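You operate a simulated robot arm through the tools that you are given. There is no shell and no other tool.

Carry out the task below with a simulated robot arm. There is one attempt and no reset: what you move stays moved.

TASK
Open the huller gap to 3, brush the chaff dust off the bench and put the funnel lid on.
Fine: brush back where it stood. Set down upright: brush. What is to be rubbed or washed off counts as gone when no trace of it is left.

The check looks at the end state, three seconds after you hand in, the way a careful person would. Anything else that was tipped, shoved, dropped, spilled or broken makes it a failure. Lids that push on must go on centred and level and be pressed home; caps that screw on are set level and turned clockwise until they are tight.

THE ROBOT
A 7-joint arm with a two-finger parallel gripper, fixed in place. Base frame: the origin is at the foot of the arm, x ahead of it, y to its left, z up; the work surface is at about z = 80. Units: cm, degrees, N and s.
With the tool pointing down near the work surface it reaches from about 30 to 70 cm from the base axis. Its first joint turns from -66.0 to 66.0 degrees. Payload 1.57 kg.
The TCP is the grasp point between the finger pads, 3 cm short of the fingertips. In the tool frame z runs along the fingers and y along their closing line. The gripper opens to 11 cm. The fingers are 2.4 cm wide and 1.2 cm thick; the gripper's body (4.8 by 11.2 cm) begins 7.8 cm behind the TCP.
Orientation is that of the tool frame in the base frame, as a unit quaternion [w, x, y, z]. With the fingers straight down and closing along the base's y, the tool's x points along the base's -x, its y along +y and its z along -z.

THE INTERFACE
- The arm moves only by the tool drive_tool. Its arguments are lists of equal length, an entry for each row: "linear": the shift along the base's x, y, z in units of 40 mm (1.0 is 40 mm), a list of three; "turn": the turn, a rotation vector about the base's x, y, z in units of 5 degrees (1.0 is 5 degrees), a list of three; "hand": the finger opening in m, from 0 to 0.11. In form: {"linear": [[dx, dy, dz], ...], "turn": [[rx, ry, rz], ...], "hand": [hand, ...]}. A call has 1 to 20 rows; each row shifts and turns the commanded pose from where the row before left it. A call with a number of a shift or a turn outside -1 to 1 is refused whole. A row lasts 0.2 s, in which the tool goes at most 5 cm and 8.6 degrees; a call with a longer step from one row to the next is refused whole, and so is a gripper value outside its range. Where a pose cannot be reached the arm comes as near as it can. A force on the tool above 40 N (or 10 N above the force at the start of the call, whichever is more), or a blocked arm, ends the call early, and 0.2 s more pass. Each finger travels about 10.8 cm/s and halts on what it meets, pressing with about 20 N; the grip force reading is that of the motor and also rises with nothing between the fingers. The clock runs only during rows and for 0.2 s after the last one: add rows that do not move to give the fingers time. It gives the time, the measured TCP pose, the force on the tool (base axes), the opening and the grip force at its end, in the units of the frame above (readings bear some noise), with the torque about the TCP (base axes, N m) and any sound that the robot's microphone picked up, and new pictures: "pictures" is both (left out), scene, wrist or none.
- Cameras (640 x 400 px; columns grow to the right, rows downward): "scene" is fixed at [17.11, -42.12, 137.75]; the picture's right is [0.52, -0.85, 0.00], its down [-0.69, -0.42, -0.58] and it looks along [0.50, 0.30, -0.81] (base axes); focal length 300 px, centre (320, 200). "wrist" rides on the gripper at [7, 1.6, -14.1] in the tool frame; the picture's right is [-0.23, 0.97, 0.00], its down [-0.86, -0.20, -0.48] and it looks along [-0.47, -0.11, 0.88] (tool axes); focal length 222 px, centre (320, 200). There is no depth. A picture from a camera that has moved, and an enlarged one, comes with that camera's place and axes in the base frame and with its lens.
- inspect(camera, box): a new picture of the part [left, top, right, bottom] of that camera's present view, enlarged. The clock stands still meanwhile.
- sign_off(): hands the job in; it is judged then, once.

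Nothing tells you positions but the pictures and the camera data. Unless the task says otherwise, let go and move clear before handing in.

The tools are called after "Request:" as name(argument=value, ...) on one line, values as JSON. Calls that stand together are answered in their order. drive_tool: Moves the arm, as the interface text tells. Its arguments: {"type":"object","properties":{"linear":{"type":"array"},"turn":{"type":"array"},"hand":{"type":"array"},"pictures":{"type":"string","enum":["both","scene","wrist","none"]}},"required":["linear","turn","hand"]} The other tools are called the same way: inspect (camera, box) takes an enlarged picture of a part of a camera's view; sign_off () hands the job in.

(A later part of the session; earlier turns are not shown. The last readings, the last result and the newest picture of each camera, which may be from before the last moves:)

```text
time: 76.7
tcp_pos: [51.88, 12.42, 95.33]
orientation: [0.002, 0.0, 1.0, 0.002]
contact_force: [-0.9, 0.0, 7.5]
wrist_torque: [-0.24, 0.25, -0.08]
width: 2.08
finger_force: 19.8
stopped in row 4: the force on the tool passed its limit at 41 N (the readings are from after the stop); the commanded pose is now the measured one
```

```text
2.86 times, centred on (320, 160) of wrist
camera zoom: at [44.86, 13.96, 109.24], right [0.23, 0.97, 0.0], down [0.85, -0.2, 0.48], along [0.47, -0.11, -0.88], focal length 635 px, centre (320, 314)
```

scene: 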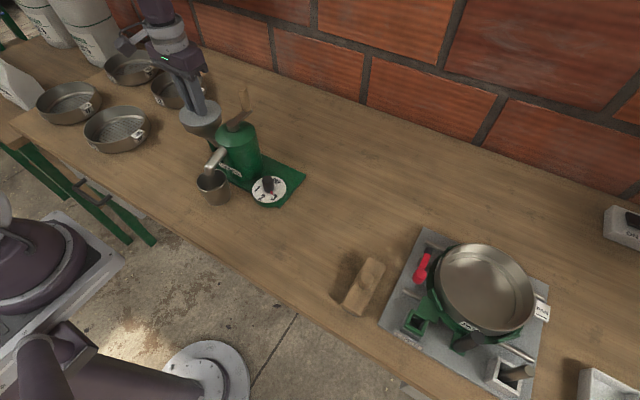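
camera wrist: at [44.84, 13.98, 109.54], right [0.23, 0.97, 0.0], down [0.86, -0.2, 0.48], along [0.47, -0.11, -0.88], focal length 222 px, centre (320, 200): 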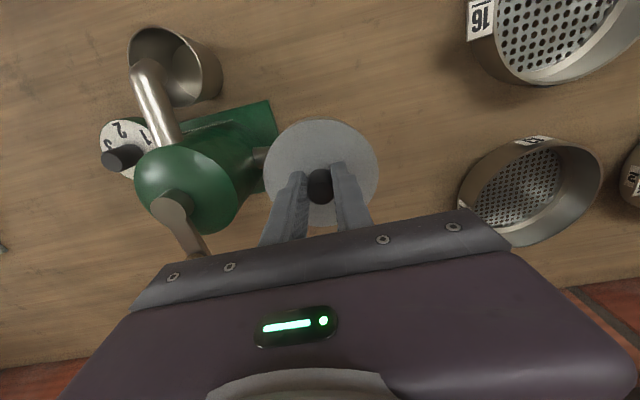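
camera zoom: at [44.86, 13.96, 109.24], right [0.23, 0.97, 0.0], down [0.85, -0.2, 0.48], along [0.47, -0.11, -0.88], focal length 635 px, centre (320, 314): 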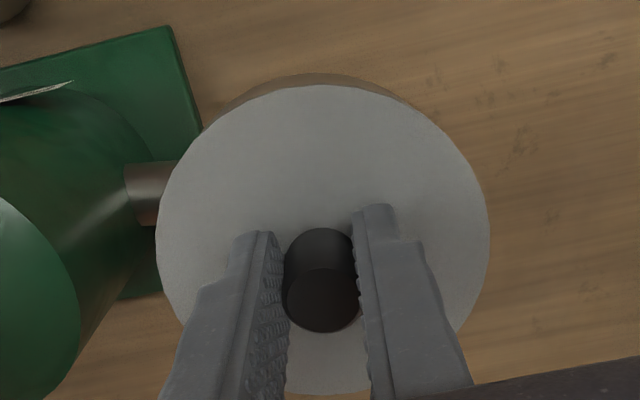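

The lid seems nearly flush, but I suspect a slight tilt. I'll release, back off and check it from the side with the wrist camera.

Request:
drive_tool(linear=[[0, 0, 0.03], [0, 0, 0], [0, 0, 0], [0, 0, 0.3], [0, 0, 0.7], [0, 0, 0.9], [0, 0, 0.9], [0, 0, 0]], turn=[[0, 0, 0], [0, 0, 0], [0, 0, 0], [0, 0, 0], [0, 0, 0], [0, 0, 0], [0, 0, 0], [0, 0, 0]], hand=[0.025, 0.045, 0.045, 0.045, 0.045, 0.045, 0.045, 0.045])

Request:
inspect(camera="scene", box=[170, 90, 230, 140])

Request:
inspect(camera="wrist", box=[250, 80, 400, 200])

```text
time: 78.5
tcp_pos: [51.74, 12.23, 106.37]
orientation: [0.001, 0.001, 1.0, 0.002]
contact_force: [-1.1, 0.4, -0.2]
wrist_torque: [0.0, -0.02, 0.01]
width: 4.49
finger_force: 0.1
camera wrist: at [44.84, 13.96, 120.48], right [0.23, 0.97, 0.0], down [0.85, -0.2, 0.48], along [0.47, -0.11, -0.88], focal length 222 px, centre (320, 200)
```

scene: 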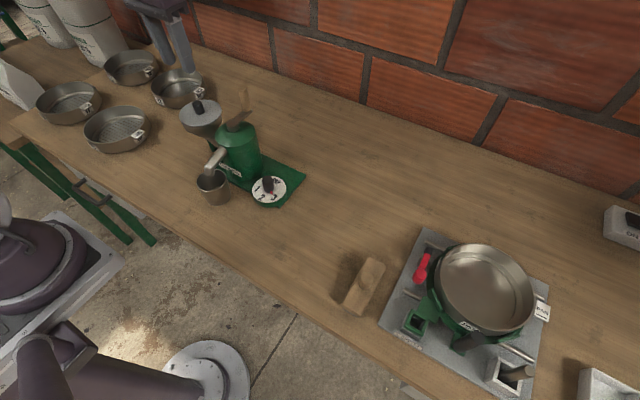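
wrist: 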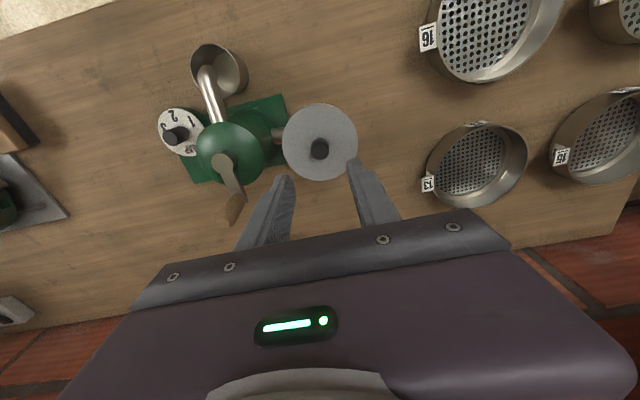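

```text
8.00 times, centred on (200, 115) of scene
camera zoom: at [17.11, -42.13, 137.75], right [0.52, -0.85, 0.0], down [-0.69, -0.42, -0.58], along [0.5, 0.3, -0.81], focal length 2402 px, centre (1280, 880)
```

zoom: 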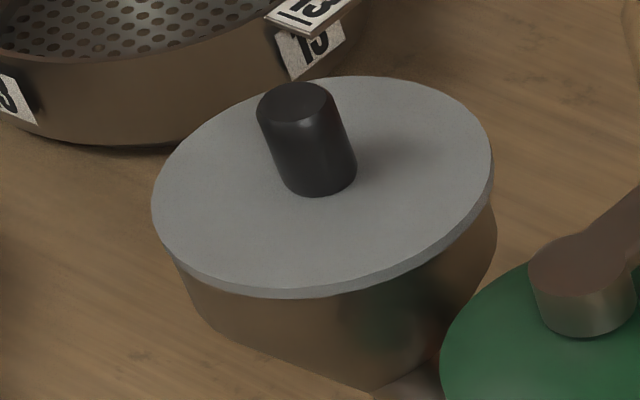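

```text
3.33 times, centred on (325, 140) of wrist
camera zoom: at [44.84, 13.96, 120.48], right [0.23, 0.97, 0.0], down [0.85, -0.2, 0.48], along [0.47, -0.11, -0.88], focal length 740 px, centre (303, 400)
```

zoom: 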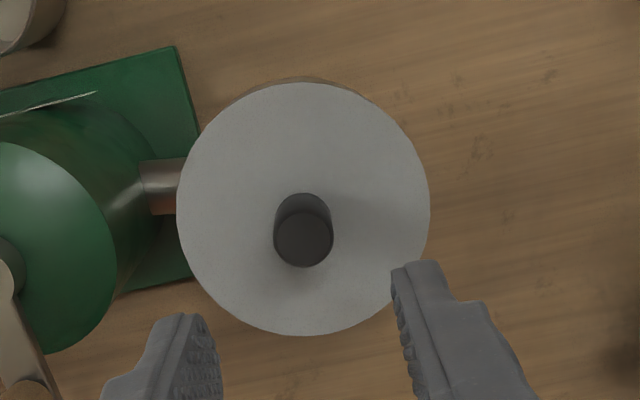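

The lid is on, centred, and looks level. To be sure it's home I'll close the fingers and press straight down on the knob.

Request:
drive_tool(linear=[[0.02, -0.03, 0], [0, 0, 0], [0, 0, -0.6], [0, 0, -0.6], [0, 0, -0.5], [0, 0, -0.12], [0, 0, 0]], turn=[[0, 0, 0], [0, 0, 0], [0, 0, 0], [0, 0, 0], [0, 0, 0], [0, 0, 0], [0, 0, 0]], hand=[0.01, 0.0, 0.0, 0.0, 0.0, 0.0, 0.0])

Request:
inspect(camera="scene", box=[170, 80, 240, 140])

Request:
inspect(camera="wrist", box=[250, 90, 400, 220])

```text
time: 80.1
tcp_pos: [52.01, 12.26, 99.2]
orientation: [0.001, -0.001, 1.0, 0.001]
contact_force: [0.0, 0.1, 0.4]
wrist_torque: [-0.02, 0.02, 0.04]
width: 0.01
finger_force: 19.7
camera wrist: at [44.87, 13.9, 113.25], right [0.23, 0.97, 0.0], down [0.85, -0.2, 0.48], along [0.47, -0.11, -0.88], focal length 222 px, centre (320, 200)
```

scene: 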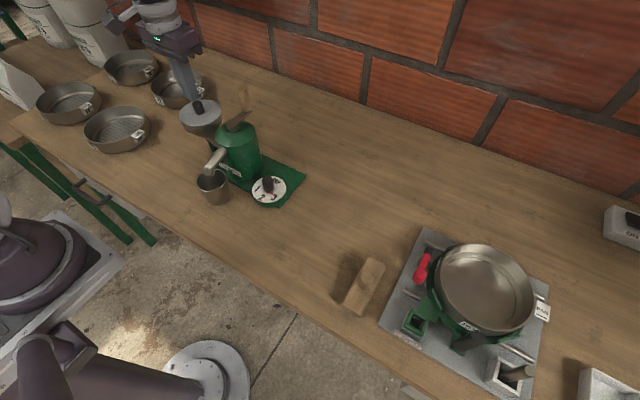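
wrist: 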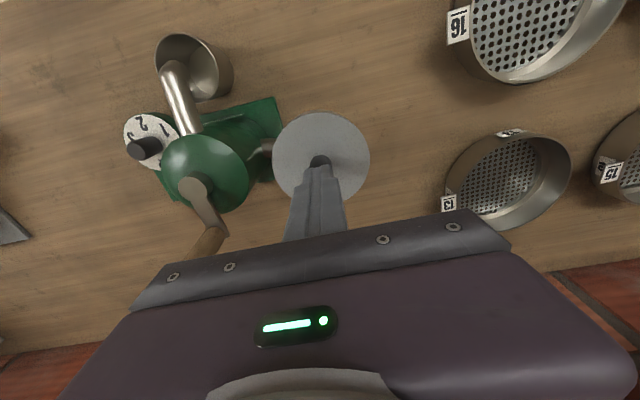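

```text
6.67 times, centred on (205, 110) of scene
camera zoom: at [17.11, -42.12, 137.75], right [0.52, -0.85, 0.0], down [-0.69, -0.42, -0.58], along [0.5, 0.3, -0.81], focal length 2002 px, centre (1087, 800)
```

zoom: 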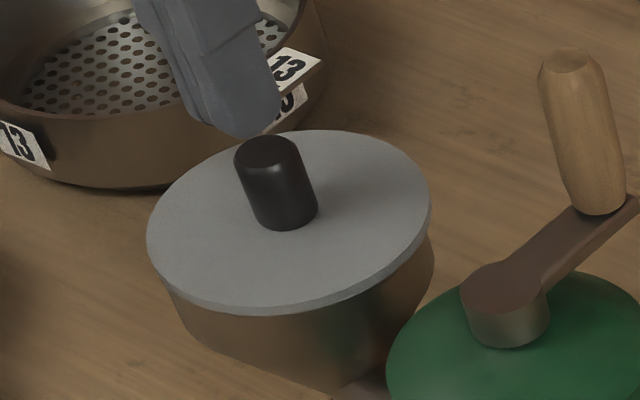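

```text
3.08 times, centred on (325, 155) of wrist
camera zoom: at [44.87, 13.9, 113.25], right [0.23, 0.97, 0.0], down [0.85, -0.2, 0.48], along [0.47, -0.11, -0.88], focal length 684 px, centre (305, 338)
```

zoom: 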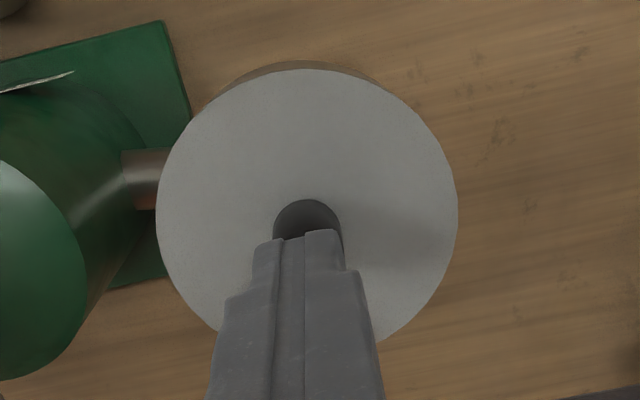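

The fingers are above the knob. I'll press in small increments.

Request:
drive_tool(linear=[[0, 0, -0.1], [0, 0, -0.06], [0, 0, 0]], turn=[[0, 0, 0], [0, 0, 0], [0, 0, 0]], hand=[0.0, 0.0, 0.0], pictures="none")

Request:
drive_tool(linear=[[0, 0, -0.05], [0, 0, 0]], turn=[[0, 0, 0], [0, 0, 0]], hand=[0.0, 0.0], pictures="none")

```text
time: 80.9
tcp_pos: [51.89, 12.2, 98.63]
orientation: [0.001, 0.0, 1.0, 0.002]
contact_force: [-0.3, -1.4, 0.4]
wrist_torque: [0.03, 0.0, -0.04]
width: 0.0
finger_force: 20.3
```

```text
time: 81.5
tcp_pos: [51.95, 12.29, 98.37]
orientation: [0.0, -0.001, 1.0, 0.002]
contact_force: [-0.3, 0.5, 0.3]
wrist_torque: [0.01, 0.0, -0.03]
width: 0.01
finger_force: 20.3
```

Request:
drive_tool(linear=[[0, 0, -0.04], [0, 0, 0]], turn=[[0, 0, 0], [0, 0, 0]], hand=[0.0, 0.0], pictures="none")

Request:
inspect(camera="scene", box=[170, 80, 240, 140])

```text
time: 82.1
tcp_pos: [51.91, 12.22, 98.24]
orientation: [0.0, -0.001, 1.0, 0.001]
contact_force: [0.2, 0.6, -0.9]
wrist_torque: [0.0, 0.0, 0.0]
width: 0.0
finger_force: 19.4
```

```text
6.67 times, centred on (205, 110) of scene
camera zoom: at [17.11, -42.12, 137.75], right [0.52, -0.85, 0.0], down [-0.69, -0.42, -0.58], along [0.5, 0.3, -0.81], focal length 2002 px, centre (1087, 800)
```

zoom: 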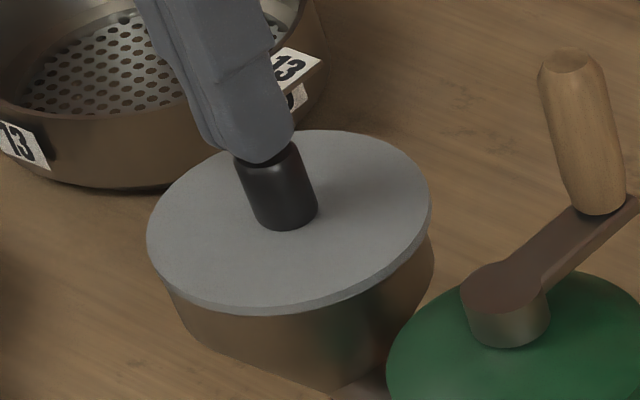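

The fingertips are almost touching the knob top. I'll continue.

Request:
drive_tool(linear=[[0, 0, -0.04], [0, 0, 0]], turn=[[0, 0, 0], [0, 0, 0]], hand=[0.0, 0.0], pictures="none")

Request:
drive_tool(linear=[[0, 0, -0.03], [0, 0, 0]], turn=[[0, 0, 0], [0, 0, 0]], hand=[0.0, 0.0], pictures="none")

```text
time: 82.7
tcp_pos: [52.01, 12.23, 98.2]
orientation: [0.002, 0.0, 1.0, 0.002]
contact_force: [-0.9, -0.3, 0.5]
wrist_torque: [-0.01, -0.02, -0.02]
width: 0.01
finger_force: 19.8
```

```text
time: 83.3
tcp_pos: [51.99, 12.32, 97.88]
orientation: [0.001, -0.001, 1.0, 0.001]
contact_force: [0.2, -0.2, -0.5]
wrist_torque: [-0.02, -0.01, 0.01]
width: 0.0
finger_force: 19.8
```

Request:
drive_tool(linear=[[0, 0, -0.03], [0, 0, 0]], turn=[[0, 0, 0], [0, 0, 0]], hand=[0.0, 0.0], pictures="none")

Request:
drive_tool(linear=[[0, 0, -0.03], [0, 0, 0]], turn=[[0, 0, 0], [0, 0, 0]], hand=[0.0, 0.0], pictures="none")

Request:
inspect(camera="scene", box=[170, 80, 240, 140])

```text
time: 83.9
tcp_pos: [51.95, 12.24, 97.92]
orientation: [0.0, -0.001, 1.0, 0.002]
contact_force: [-1.2, 0.8, 5.3]
wrist_torque: [0.01, 0.02, -0.03]
width: 0.01
finger_force: 19.8
```

```text
time: 84.5
tcp_pos: [52.03, 12.18, 97.92]
orientation: [0.003, 0.0, 1.0, 0.003]
contact_force: [-3.2, 1.2, 26.5]
wrist_torque: [0.04, 0.11, -0.04]
width: 0.01
finger_force: 20.1
```

```text
6.67 times, centred on (205, 110) of scene
camera zoom: at [17.06, -42.13, 137.75], right [0.52, -0.85, 0.0], down [-0.69, -0.42, -0.58], along [0.5, 0.3, -0.81], focal length 2002 px, centre (1087, 800)
```

zoom: 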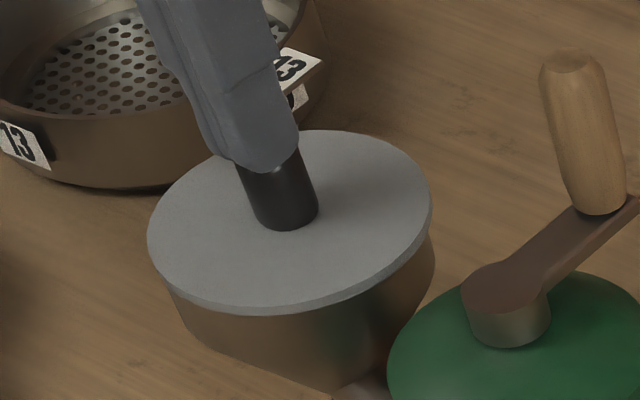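

Contact on the knob is at 26 N and stiff, with no further movement, so the lid is seated. One more small press to confirm.

Request:
drive_tool(linear=[[0, 0, -0.015], [0, 0, 0]], turn=[[0, 0, 0], [0, 0, 0]], hand=[0.0, 0.0], pictures="none")

Request:
drive_tool(linear=[[0, 0, 0.3], [0, 0, 0.8], [0, 0, 0.9], [-0.6, 0.3, 0.7], [0, 0, 0]], turn=[[0, 0, 0], [0, 0, 0], [0, 0, 0], [0, 0, 0], [0, 0, 0]], hand=[0.0, 0.0, 0.0, 0.03, 0.05])

Request:
inspect(camera="scene", box=[170, 80, 240, 140])

```text
time: 85.1
tcp_pos: [52.14, 12.29, 97.96]
orientation: [0.002, -0.001, 1.0, 0.002]
contact_force: [-1.9, -0.3, 7.5]
wrist_torque: [-0.01, 0.13, 0.05]
width: 0.0
finger_force: 19.8
stopped in row 2: the force on the tool passed its limit at 41 N (the readings are from after the stop); the commanded pose is now the measured one
```

```text
time: 86.3
tcp_pos: [49.69, 13.53, 108.56]
orientation: [0.002, -0.001, 1.0, 0.002]
contact_force: [-0.6, -0.7, 0.6]
wrist_torque: [-0.01, -0.01, 0.01]
width: 5.02
finger_force: 0.1
camera wrist: at [42.73, 15.12, 122.55], right [0.23, 0.97, 0.01], down [0.85, -0.2, 0.48], along [0.47, -0.1, -0.88], focal length 222 px, centre (320, 200)
```

scene: 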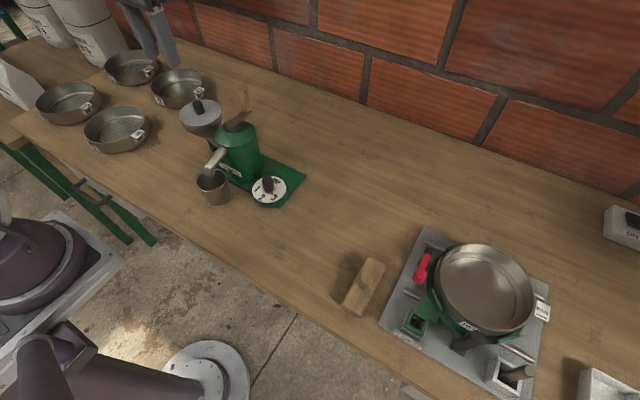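
wrist: 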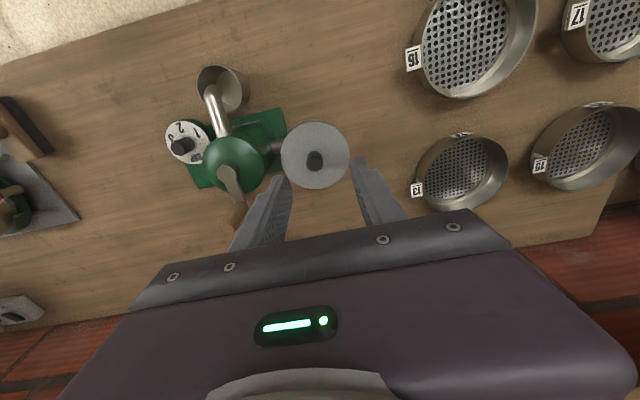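

```text
6.67 times, centred on (205, 110) of scene
camera zoom: at [17.11, -42.12, 137.75], right [0.52, -0.85, 0.0], down [-0.69, -0.42, -0.58], along [0.5, 0.3, -0.81], focal length 2002 px, centre (1087, 800)
```

zoom: 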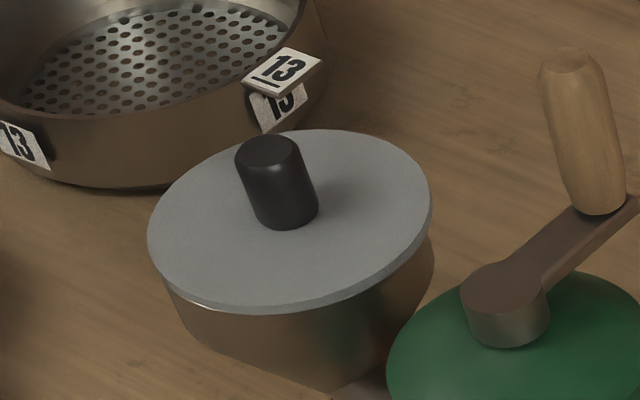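

A small bright sliver has appeared at the lid's lower-left edge, so I'll look closer for tilt or offset.

Request:
inspect(camera="scene", box=[183, 105, 228, 135])

Request:
inspect(camera="wrist", box=[270, 110, 360, 200])

```text
13.33 times, centred on (206, 120) of scene
camera zoom: at [17.11, -42.12, 137.75], right [0.52, -0.85, 0.0], down [-0.69, -0.42, -0.58], along [0.5, 0.3, -0.81], focal length 4004 px, centre (1847, 1267)
```

zoom: 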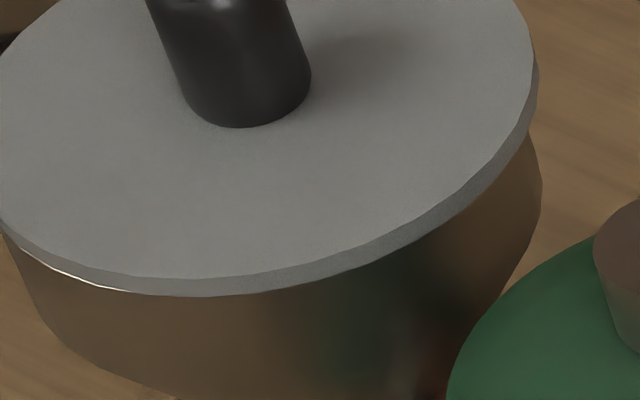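

```text
4.44 times, centred on (315, 155) of wrist
camera zoom: at [42.73, 15.12, 122.55], right [0.23, 0.97, 0.01], down [0.85, -0.2, 0.48], along [0.47, -0.1, -0.88], focal length 987 px, centre (342, 400)
```

zoom: 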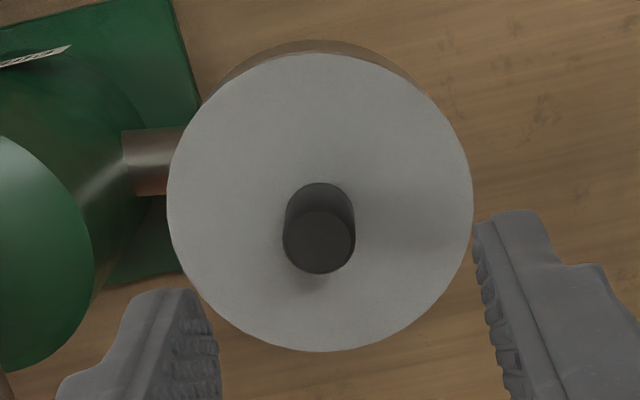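

The rim shows faintly at one spot, so I want a true side view. I'll move to the +y side, turn the hand so the wrist camera looks toward -y, and then tilt it.

Request:
drive_tool(linear=[[0.03, 0.6, 0.1], [0.03, 0.6, 0.1], [0.03, 0.6, 0.1], [0.03, 0.6, 0.1], [0.03, 0.6, 0.1], [0.03, 0.6, 0.1], [0, 0, 0], [0, 0, 0], [0, 0, 0], [0, 0, 0], [0, 0, 0], [0, 0, 0], [0, 0, 0], [0, 0, 0], [0, 0, 0], [0, 0, 0], [0, 0, 0], [0, 0, 0], [0, 0, 0]], turn=[[0, 0, -1], [0, 0, -1], [0, 0, -1], [0, 0, -1], [0, 0, -1], [0, 0, -1], [0, 0, -1], [0, 0, -1], [0, 0, -1], [0, 0, -1], [0, 0, -1], [0, 0, -1], [0, 0, -1], [0, 0, -1], [0, 0, -1], [0, 0, -1], [0, 0, -1], [0, 0, -1], [0, 0, 0]], hand=[0.05, 0.05, 0.05, 0.05, 0.05, 0.05, 0.05, 0.05, 0.05, 0.05, 0.05, 0.05, 0.05, 0.05, 0.05, 0.05, 0.05, 0.05, 0.05])

```text
time: 90.3
tcp_pos: [50.36, 27.82, 111.01]
orientation: [0.003, 0.707, 0.708, -0.001]
contact_force: [-0.3, 0.8, 0.2]
wrist_torque: [-0.01, 0.02, -0.04]
width: 5.01
finger_force: 0.0
camera wrist: at [51.9, 34.92, 124.98], right [0.97, -0.23, 0.01], down [-0.2, -0.85, 0.48], along [-0.1, -0.47, -0.88], focal length 222 px, centre (320, 200)
```

scene: 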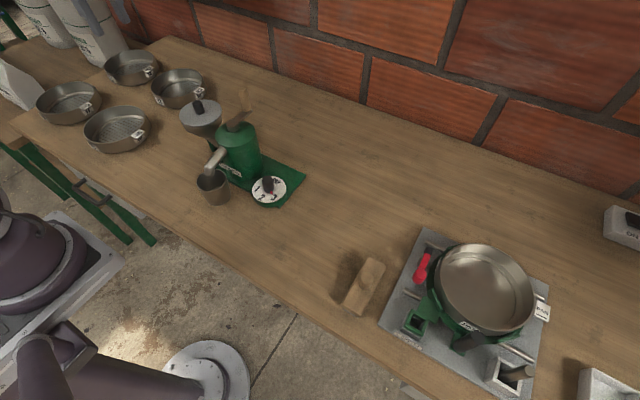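
wrist: 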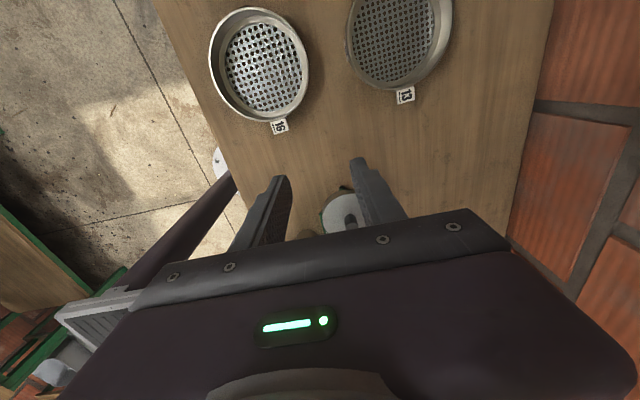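

The yaw worked. Next I'll tilt 40° toward -y and come down.

Request:
drive_tool(linear=[[0, 0, 0], [0, 0, 0], [0, 0, 0], [0, 0, 0], [0, 0, -0.3], [0, 0, -0.5], [0, 0, -0.6], [0, 0, -0.6], [0, 0, -0.6], [0, 0, -0.6], [0, 0, 0]], turn=[[-1, 0, 0], [-1, 0, 0], [-1, 0, 0], [-1, 0, 0], [-1, 0, 0], [-1, 0, 0], [-1, 0, 0], [-1, 0, 0], [0, 0, 0], [0, 0, 0], [0, 0, 0]], hand=[0.06, 0.07, 0.07, 0.07, 0.07, 0.07, 0.07, 0.07, 0.07, 0.07, 0.07])

```text
time: 92.7
tcp_pos: [50.37, 27.82, 99.46]
orientation: [0.245, 0.662, 0.665, -0.242]
contact_force: [0.7, 0.4, 0.0]
wrist_torque: [0.01, 0.02, 0.0]
width: 7.0
finger_force: 0.0
out of reach, approached as far as the arm can: row 8
camera wrist: at [51.88, 42.39, 105.52], right [0.97, -0.17, 0.15], down [-0.2, -0.34, 0.92], along [-0.1, -0.92, -0.37], focal length 222 px, centre (320, 200)
```

scene: 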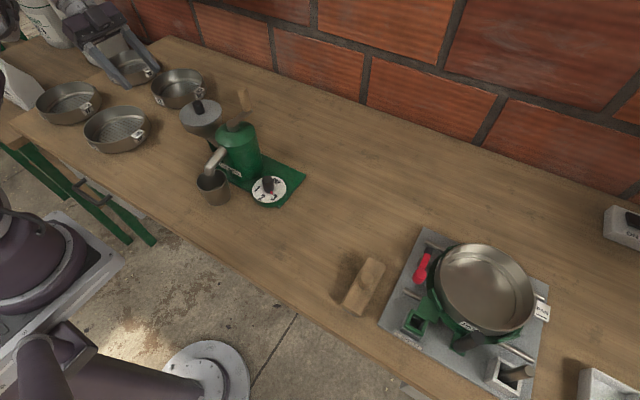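
wrist: 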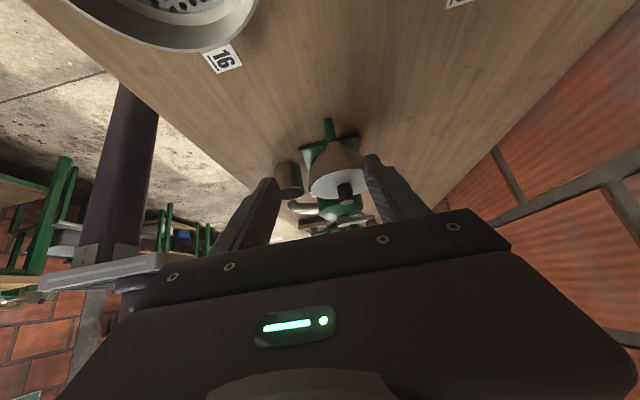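

The side view works, though it comes out upside down. I'll enlarge the lid.

Request:
inspect(camera="wrist", box=[290, 130, 390, 230])

Request:
drive_tool(linear=[[0, 0, -0.5], [0, 0, -0.5], [0, 0, 0]], turn=[[0, 0, 0], [0, 0, 0], [0, 0, 0]], hand=[0.09, 0.09, 0.09], pictures="wrist")

Request:
inspect(camera="wrist", box=[290, 130, 390, 230])

```text
4.00 times, centred on (340, 180) of wrist
camera zoom: at [51.88, 42.39, 105.52], right [0.97, -0.17, 0.15], down [-0.2, -0.34, 0.92], along [-0.1, -0.92, -0.37], focal length 888 px, centre (240, 280)
```

zoom: 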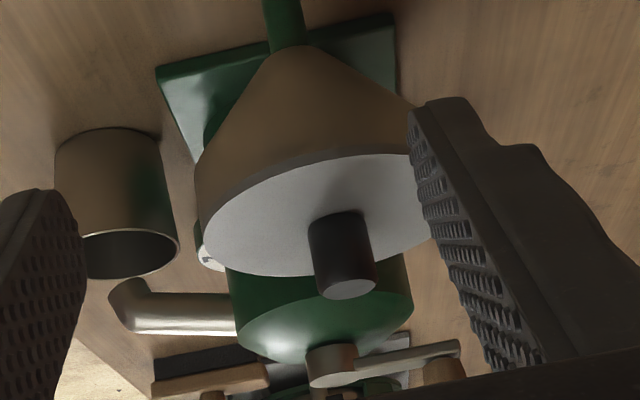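

```text
time: 93.5
tcp_pos: [50.28, 27.81, 95.28]
orientation: [0.244, 0.663, 0.665, -0.243]
contact_force: [-0.3, -0.6, 0.2]
wrist_torque: [0.02, 0.0, -0.03]
width: 8.98
finger_force: 0.1
camera wrist: at [51.85, 42.35, 101.48], right [0.97, -0.17, 0.15], down [-0.2, -0.34, 0.92], along [-0.1, -0.92, -0.37], focal length 222 px, centre (320, 200)
```

wrist: 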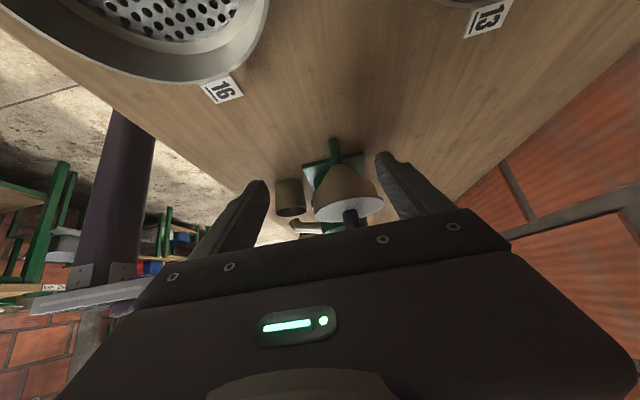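

```text
4.00 times, centred on (340, 180) of wrist
camera zoom: at [51.85, 42.35, 101.48], right [0.97, -0.17, 0.15], down [-0.2, -0.34, 0.92], along [-0.1, -0.92, -0.37], focal length 888 px, centre (240, 280)
```

zoom: 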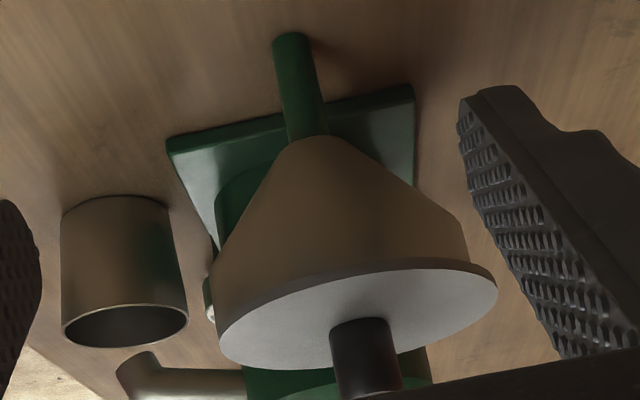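

The lid looks offset toward +x here, so I'll zoom on both edges of the interface.

Request:
inspect(camera="wrist", box=[308, 175, 388, 225])

Request:
inspect(camera="scene", box=[170, 90, 230, 140])

```text
8.00 times, centred on (348, 200) of wrist
camera zoom: at [51.85, 42.35, 101.48], right [0.97, -0.17, 0.15], down [-0.2, -0.34, 0.92], along [-0.1, -0.92, -0.37], focal length 1777 px, centre (96, 200)
```

zoom: 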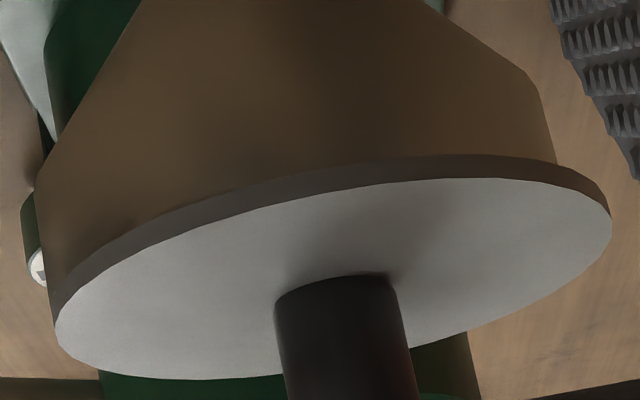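

```text
8.00 times, centred on (200, 115) of scene
camera zoom: at [17.11, -42.12, 137.75], right [0.52, -0.85, 0.0], down [-0.69, -0.42, -0.58], along [0.5, 0.3, -0.81], focal length 2402 px, centre (1280, 880)
```

zoom: 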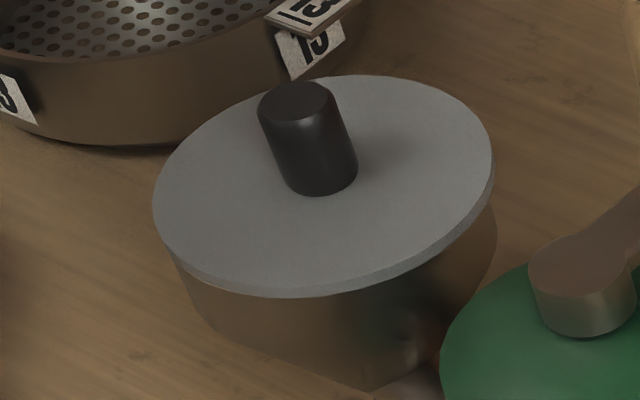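

The side view shows the lid level and down on the rim, but shifted about 0.43 cm toward +x. I'll untilt and use this yaw, where the fingers close along x, to re-centre the lid by its knob.

Request:
drive_tool(linear=[[0, 0, 0.6], [0, 0, 0.6], [0, 0, 0.6], [0, 0, 0.6], [0, 0, 0.3], [0, 0, 0], [0, 0, 0], [0, 0, 0], [0, 0, 0], [0, 0, 0], [0, 0, 0]], turn=[[0, 0, 0], [0, 0, 0], [1, 0, 0], [1, 0, 0], [1, 0, 0], [1, 0, 0], [1, 0, 0], [1, 0, 0], [1, 0, 0], [1, 0, 0], [0, 0, 0]], hand=[0.09, 0.08, 0.07, 0.06, 0.05, 0.05, 0.05, 0.05, 0.05, 0.05, 0.05], pictures="wrist")

```text
time: 95.9
tcp_pos: [50.36, 27.82, 106.18]
orientation: [0.003, 0.707, 0.707, -0.001]
contact_force: [-0.2, 0.0, 0.2]
wrist_torque: [0.01, -0.01, 0.05]
width: 5.0
finger_force: 0.0
camera wrist: at [51.93, 34.9, 120.19], right [0.97, -0.23, 0.0], down [-0.2, -0.85, 0.48], along [-0.1, -0.47, -0.88], focal length 222 px, centre (320, 200)
```

wrist: 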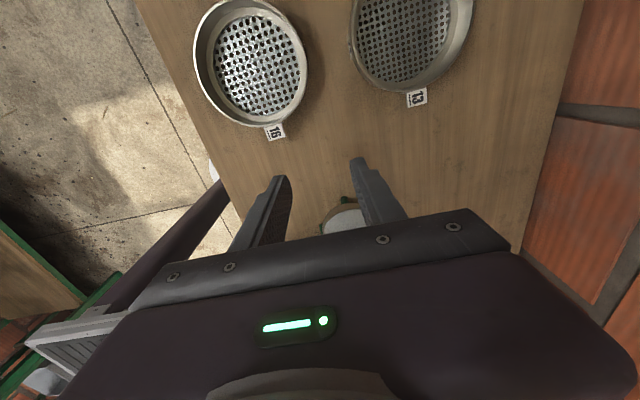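

I'm back upright. I'll correct the small residual tilt and move above the lid knob at (51.83, 12.25).

Request:
drive_tool(linear=[[0.0925, -0.973, 0], [0.0925, -0.973, 0], [0.0925, -0.973, 0], [0.0925, -0.973, 0], [0, 0, -0.3], [0, 0, 0]], turn=[[0.06, 0.03, 0], [0, 0, 0], [0, 0, 0], [0, 0, 0], [0, 0, 0], [0, 0, 0]], hand=[0.05, 0.05, 0.05, 0.05, 0.05, 0.05])

Request:
inspect(camera="wrist", box=[250, 80, 400, 200])

```text
time: 97.3
tcp_pos: [51.83, 12.33, 104.94]
orientation: [0.0, 0.707, 0.708, 0.0]
contact_force: [-0.4, -0.5, -0.3]
wrist_torque: [0.01, -0.03, 0.03]
width: 5.03
finger_force: 0.0
camera wrist: at [53.38, 19.36, 118.97], right [0.97, -0.23, 0.0], down [-0.2, -0.86, 0.48], along [-0.11, -0.47, -0.88], focal length 222 px, centre (320, 200)
```

scene: 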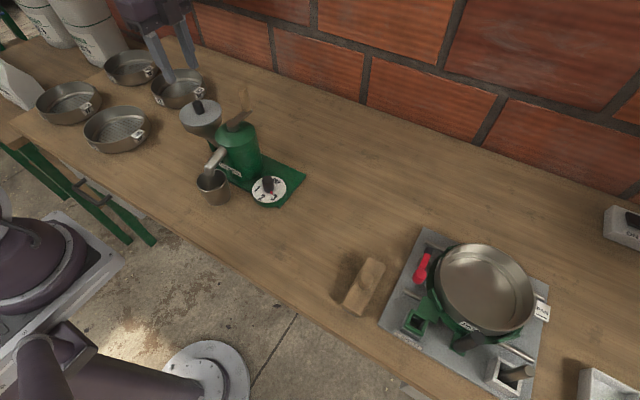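
wrist: 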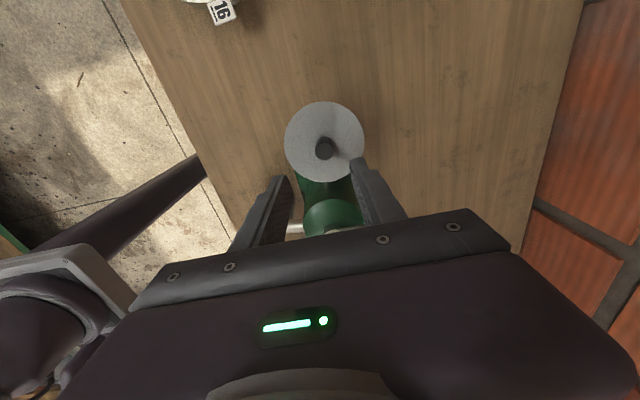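

```text
3.33 times, centred on (325, 140) of wrist
camera zoom: at [53.38, 19.36, 118.97], right [0.97, -0.23, 0.0], down [-0.2, -0.86, 0.48], along [-0.11, -0.47, -0.88], focal length 740 px, centre (303, 400)
```

zoom: 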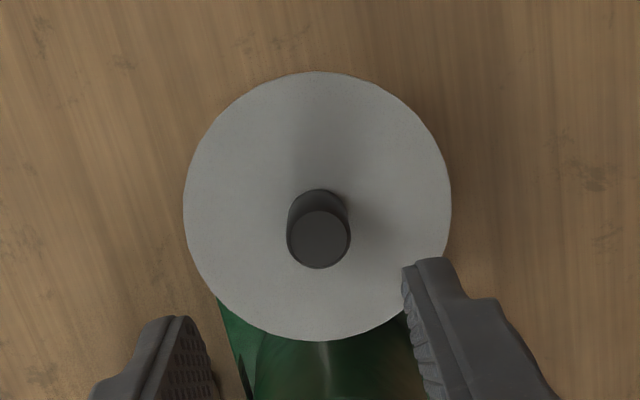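

In this view the lid sits about 0.5 cm toward +x of my TCP, which agrees with the side view. I'll lower around the knob and close along x so the lid slides to centre.

Request:
drive_tool(linear=[[0, -0.01, -0.6], [0, 0, -0.6], [0, 0, -0.6], [0, 0, -0.48], [0, 0, 0], [0, 0, 0]], turn=[[0, 0, 0], [0, 0, 0], [0, 0, 0], [0, 0, 0], [0, 0, 0], [0, 0, 0]], hand=[0.05, 0.05, 0.05, 0.05, 0.05, 0.045])

Request:
inspect(camera="wrist", box=[250, 90, 400, 220])

Request:
inspect(camera="scene", box=[170, 80, 240, 140])

```text
time: 98.7
tcp_pos: [51.68, 12.08, 95.78]
orientation: [0.0, 0.706, 0.708, 0.0]
contact_force: [-0.7, 0.1, 0.7]
wrist_torque: [0.02, 0.0, 0.0]
width: 4.49
finger_force: 0.0
camera wrist: at [53.34, 19.11, 109.9], right [0.97, -0.23, 0.0], down [-0.2, -0.86, 0.48], along [-0.11, -0.47, -0.88], focal length 222 px, centre (320, 200)
```

scene: 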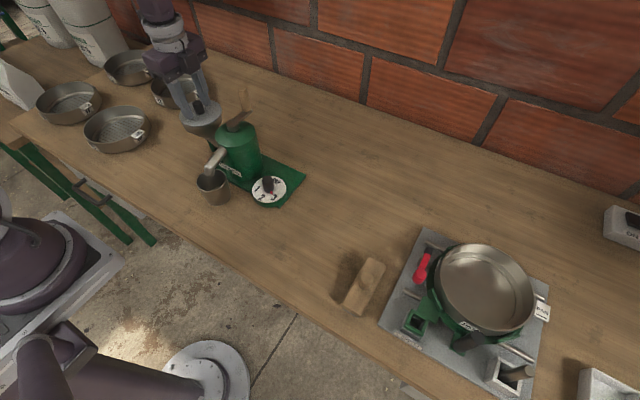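
wrist: 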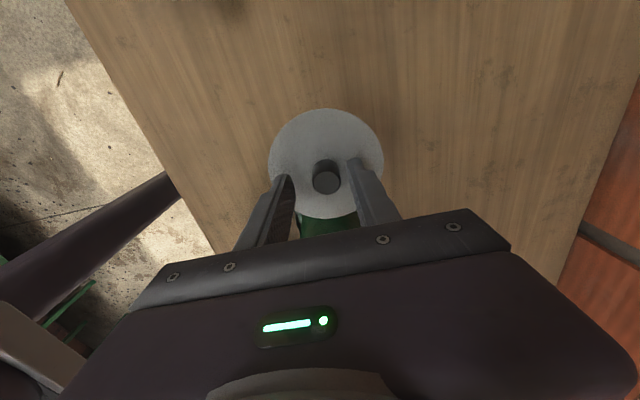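

```text
3.08 times, centred on (325, 155) of wrist
camera zoom: at [53.34, 19.11, 109.9], right [0.97, -0.23, 0.0], down [-0.2, -0.86, 0.48], along [-0.11, -0.47, -0.88], focal length 684 px, centre (305, 338)
```

zoom: 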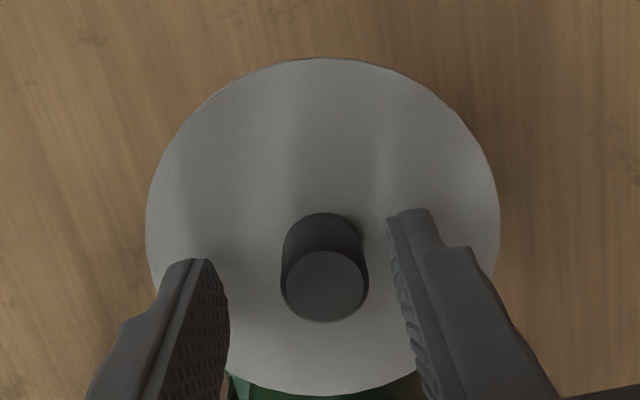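

```text
6.67 times, centred on (205, 110) of scene
camera zoom: at [17.11, -42.12, 137.75], right [0.52, -0.85, 0.0], down [-0.69, -0.42, -0.58], along [0.5, 0.3, -0.81], focal length 2002 px, centre (1087, 800)
```

zoom: 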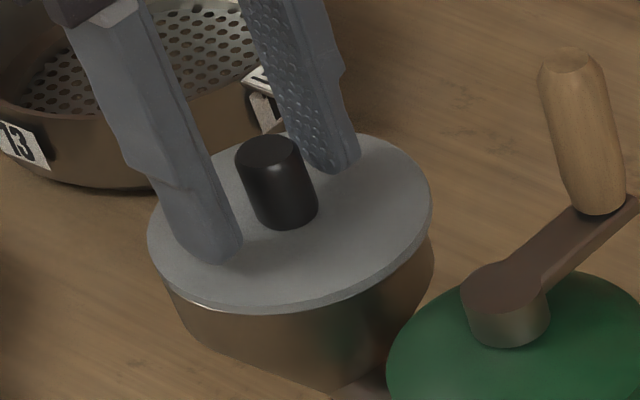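

The knob is between the fingers. I'll close slowly along x to centre it.

Request:
drive_tool(linear=[[0, 0, 0], [0, 0, 0], [0, 0, 0], [0, 0, 0], [0, 0, 0], [0, 0, 0], [0, 0, 0], [0, 0, 0]], turn=[[0, 0, 0], [0, 0, 0], [0, 0, 0], [0, 0, 0], [0, 0, 0], [0, 0, 0], [0, 0, 0], [0, 0, 0]], hand=[0.038, 0.034, 0.03, 0.027, 0.024, 0.021, 0.019, 0.015])

Request:
inspect(camera="wrist", box=[250, 90, 400, 220])

Request:
inspect(camera="scene", box=[170, 80, 240, 140])

```text
time: 100.5
tcp_pos: [51.84, 12.15, 95.89]
orientation: [0.001, 0.707, 0.708, 0.001]
contact_force: [0.9, -0.3, 0.6]
wrist_torque: [0.0, 0.01, 0.06]
width: 2.05
finger_force: 19.9
camera wrist: at [53.34, 19.12, 109.92], right [0.97, -0.23, 0.0], down [-0.2, -0.86, 0.48], along [-0.11, -0.47, -0.88], focal length 222 px, centre (320, 200)
```

scene: 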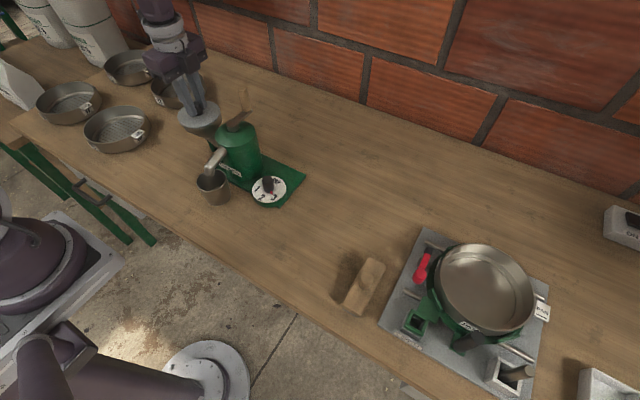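
wrist: 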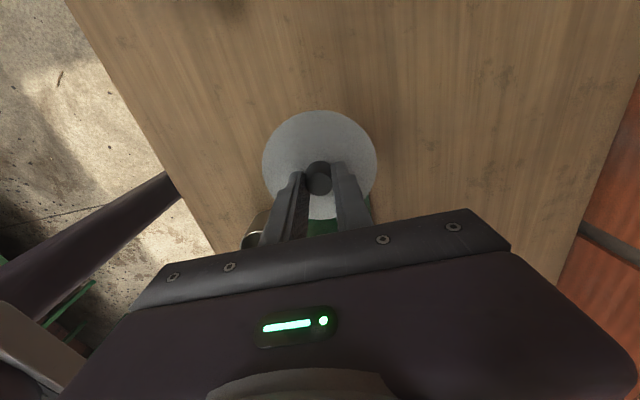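

```text
3.08 times, centred on (325, 155) of wrist
camera zoom: at [53.34, 19.12, 109.92], right [0.97, -0.23, 0.0], down [-0.2, -0.86, 0.48], along [-0.11, -0.47, -0.88], focal length 684 px, centre (305, 338)
```

zoom: 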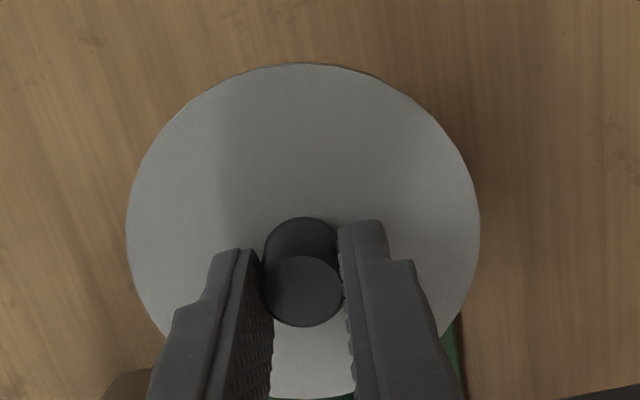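

```text
6.67 times, centred on (205, 110) of scene
camera zoom: at [17.11, -42.13, 137.75], right [0.52, -0.85, 0.0], down [-0.69, -0.42, -0.58], along [0.5, 0.3, -0.81], focal length 2002 px, centre (1087, 800)
```

zoom: 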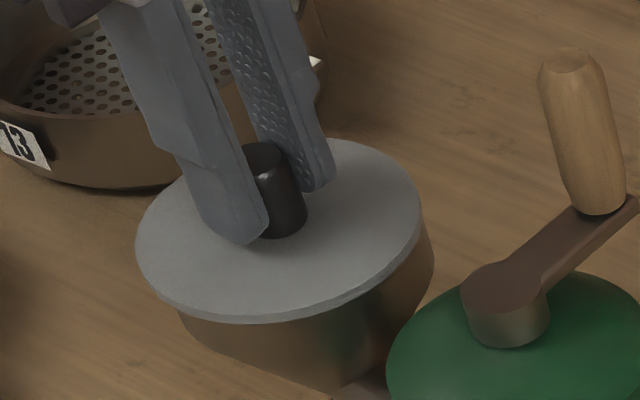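

The lid is centred in x now, but it crept about 0.2 cm toward +y. I'll nudge it -0.2 cm in y while it's gripped and compare again.

Request:
drive_tool(linear=[[0, -0.025, 0], [0, -0.025, 0], [0, 0, 0]], turn=[[0, 0, 0], [0, 0, 0], [0, 0, 0]], hand=[0.01, 0.01, 0.01])

Request:
inspect(camera="wrist", box=[250, 90, 400, 220])

Request:
inspect(camera="scene", box=[170, 80, 240, 140])

```text
time: 101.3
tcp_pos: [51.76, 12.1, 95.92]
orientation: [0.001, 0.706, 0.708, 0.002]
contact_force: [-2.0, 5.1, 13.5]
wrist_torque: [0.03, 0.07, 0.02]
width: 2.09
finger_force: 20.0
camera wrist: at [53.34, 19.04, 109.92], right [0.97, -0.23, 0.0], down [-0.2, -0.86, 0.48], along [-0.1, -0.46, -0.88], focal length 222 px, centre (320, 200)
```

scene: 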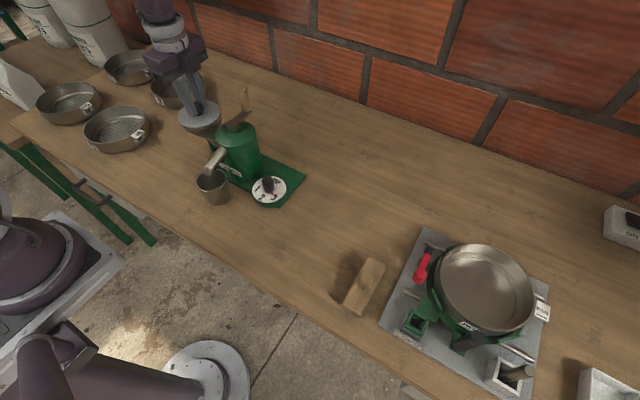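
wrist: 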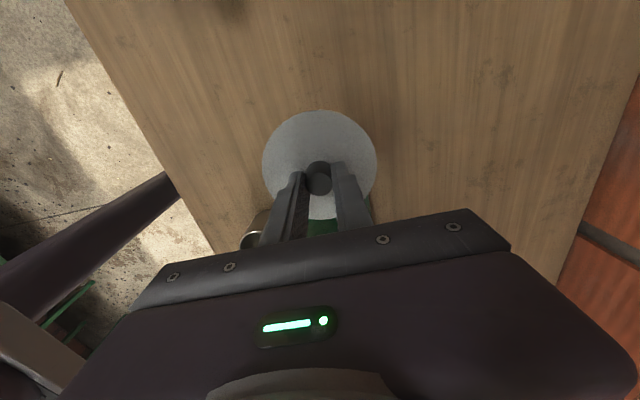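

```text
3.08 times, centred on (325, 155) of wrist
camera zoom: at [53.34, 19.04, 109.92], right [0.97, -0.23, 0.0], down [-0.2, -0.86, 0.48], along [-0.1, -0.46, -0.88], focal length 684 px, centre (305, 338)
```

zoom: 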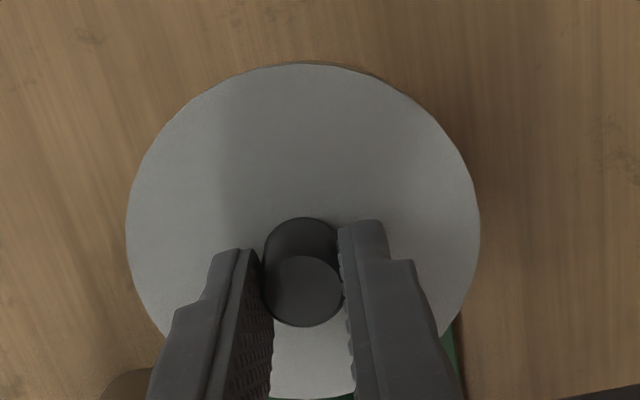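

```text
6.67 times, centred on (205, 110) of scene
camera zoom: at [17.09, -42.11, 137.76], right [0.52, -0.85, 0.0], down [-0.69, -0.42, -0.58], along [0.5, 0.3, -0.81], focal length 2002 px, centre (1087, 800)
```

zoom: 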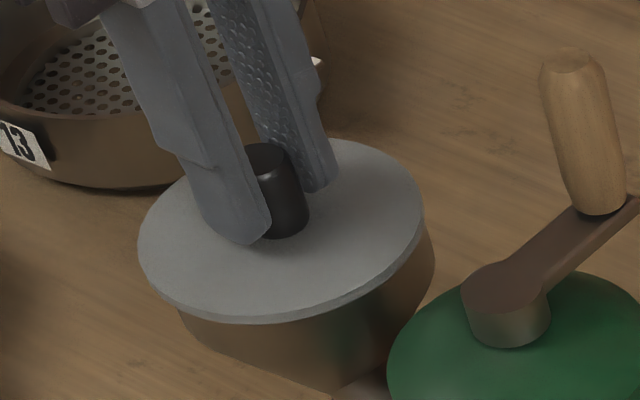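

I'll take a still reading of the forces before going on.

Request:
drive_tool(linear=[[0, 0, 0], [0, 0, 0]], turn=[[0, 0, 0], [0, 0, 0]], hand=[0.01, 0.01], pictures="none")

Request:
inspect(camera="scene", box=[183, 105, 228, 135])

```text
time: 101.9
tcp_pos: [51.84, 12.07, 95.93]
orientation: [0.0, 0.706, 0.708, 0.002]
contact_force: [1.2, 6.9, 16.4]
wrist_torque: [0.25, 0.01, -0.01]
width: 2.08
finger_force: 19.6
```

```text
13.33 times, centred on (206, 120) of scene
camera zoom: at [17.09, -42.11, 137.76], right [0.52, -0.85, 0.0], down [-0.69, -0.42, -0.58], along [0.5, 0.3, -0.81], focal length 4004 px, centre (1847, 1267)
```

zoom: 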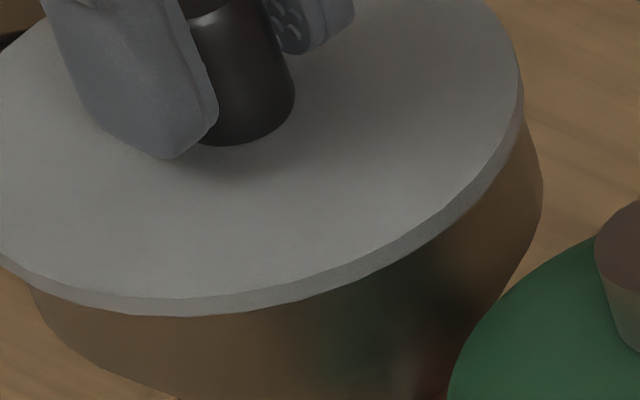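

Combining the views, the funnel centre is about x≈51.97, so the lid is now slightly too far in -x. I'll nudge it +0.13 cm in x and ease the vertical load.

Request:
drive_tool(linear=[[0.0, 0.01, 0.02], [0.033, 0, 0], [0, 0, 0]], turn=[[0, 0, 0], [0, 0, 0], [0, 0, 0]], hand=[0.01, 0.01, 0.01], pictures="none")

Request:
inspect(camera="scene", box=[170, 90, 230, 140])

```text
time: 102.7
tcp_pos: [51.93, 11.96, 95.94]
orientation: [0.0, 0.707, 0.707, 0.0]
contact_force: [0.9, -0.3, -0.9]
wrist_torque: [0.01, 0.01, -0.03]
width: 2.06
finger_force: 20.1
```

```text
8.00 times, centred on (200, 115) of scene
camera zoom: at [17.11, -42.12, 137.75], right [0.52, -0.85, 0.0], down [-0.69, -0.42, -0.58], along [0.5, 0.3, -0.81], focal length 2402 px, centre (1280, 880)
```

zoom: 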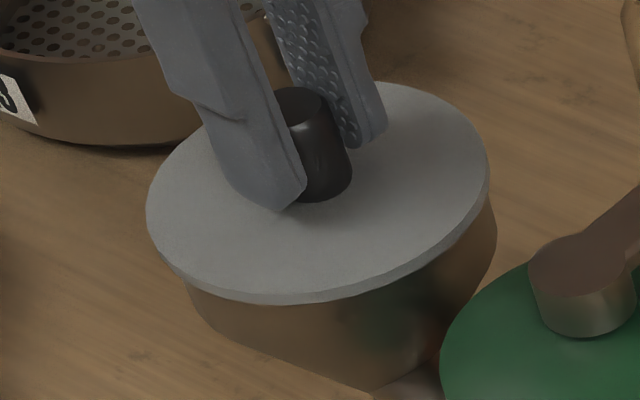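

In the scene view the lid edges now match a concentric position and the side forces are near zero. I'll press down gently to seat it, then release.

Request:
drive_tool(linear=[[0, 0, -0.03], [0, 0, -0.03], [0, 0, 0]], turn=[[0, 0, 0], [0, 0, 0], [0, 0, 0]], hand=[0.01, 0.01, 0.01], pictures="none")

Request:
inspect(camera="scene", box=[170, 90, 230, 140])

```text
time: 103.5
tcp_pos: [51.97, 12.0, 95.68]
orientation: [0.001, 0.706, 0.708, 0.001]
contact_force: [-4.5, -3.7, 17.4]
wrist_torque: [-0.03, 0.17, -0.01]
width: 2.11
finger_force: 19.8
```

```text
8.00 times, centred on (200, 115) of scene
camera zoom: at [17.07, -42.14, 137.75], right [0.52, -0.85, 0.0], down [-0.69, -0.42, -0.58], along [0.5, 0.3, -0.81], focal length 2402 px, centre (1280, 880)
```

zoom: 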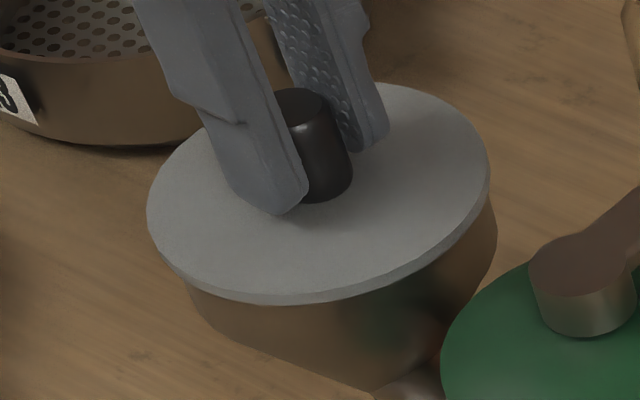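

Request:
drive_tool(linear=[[0, 0, -0.03], [0, 0, -0.03], [0, 0, 0]], turn=[[0, 0, 0], [0, 0, 0], [0, 0, 0]], hand=[0.01, 0.01, 0.01], pictures="none")

Request:
drive_tool(linear=[[0, 0, -0.02], [0, 0, 0]], turn=[[0, 0, 0], [0, 0, 0]], hand=[0.01, 0.01], pictures="none")

```text
time: 104.3
tcp_pos: [52.1, 12.07, 95.49]
orientation: [0.0, 0.706, 0.708, 0.002]
contact_force: [-4.1, 0.4, 18.4]
wrist_torque: [0.09, 0.17, 0.0]
width: 2.05
finger_force: 20.1
```

```text
time: 104.9
tcp_pos: [51.93, 12.1, 95.31]
orientation: [0.0, 0.707, 0.708, 0.001]
contact_force: [-2.6, 0.8, 17.7]
wrist_torque: [0.05, 0.13, -0.01]
width: 2.07
finger_force: 20.1
```

Request:
drive_tool(linear=[[0, 0, -0.02], [0, 0, 0]], turn=[[0, 0, 0], [0, 0, 0]], hand=[0.01, 0.01], pictures="none")

Request:
drive_tool(linear=[[0, 0, -0.02], [0, 0, 0]], turn=[[0, 0, 0], [0, 0, 0]], hand=[0.01, 0.01], pictures="none")

```text
time: 105.5
tcp_pos: [51.94, 11.99, 95.38]
orientation: [0.001, 0.707, 0.708, 0.002]
contact_force: [-0.5, 1.7, 17.4]
wrist_torque: [0.08, 0.04, 0.04]
width: 2.1
finger_force: 19.9
```

```text
time: 106.1
tcp_pos: [51.95, 12.15, 95.16]
orientation: [0.001, 0.707, 0.707, 0.002]
contact_force: [0.3, 0.0, 24.4]
wrist_torque: [0.04, 0.16, 0.0]
width: 2.08
finger_force: 20.3
```

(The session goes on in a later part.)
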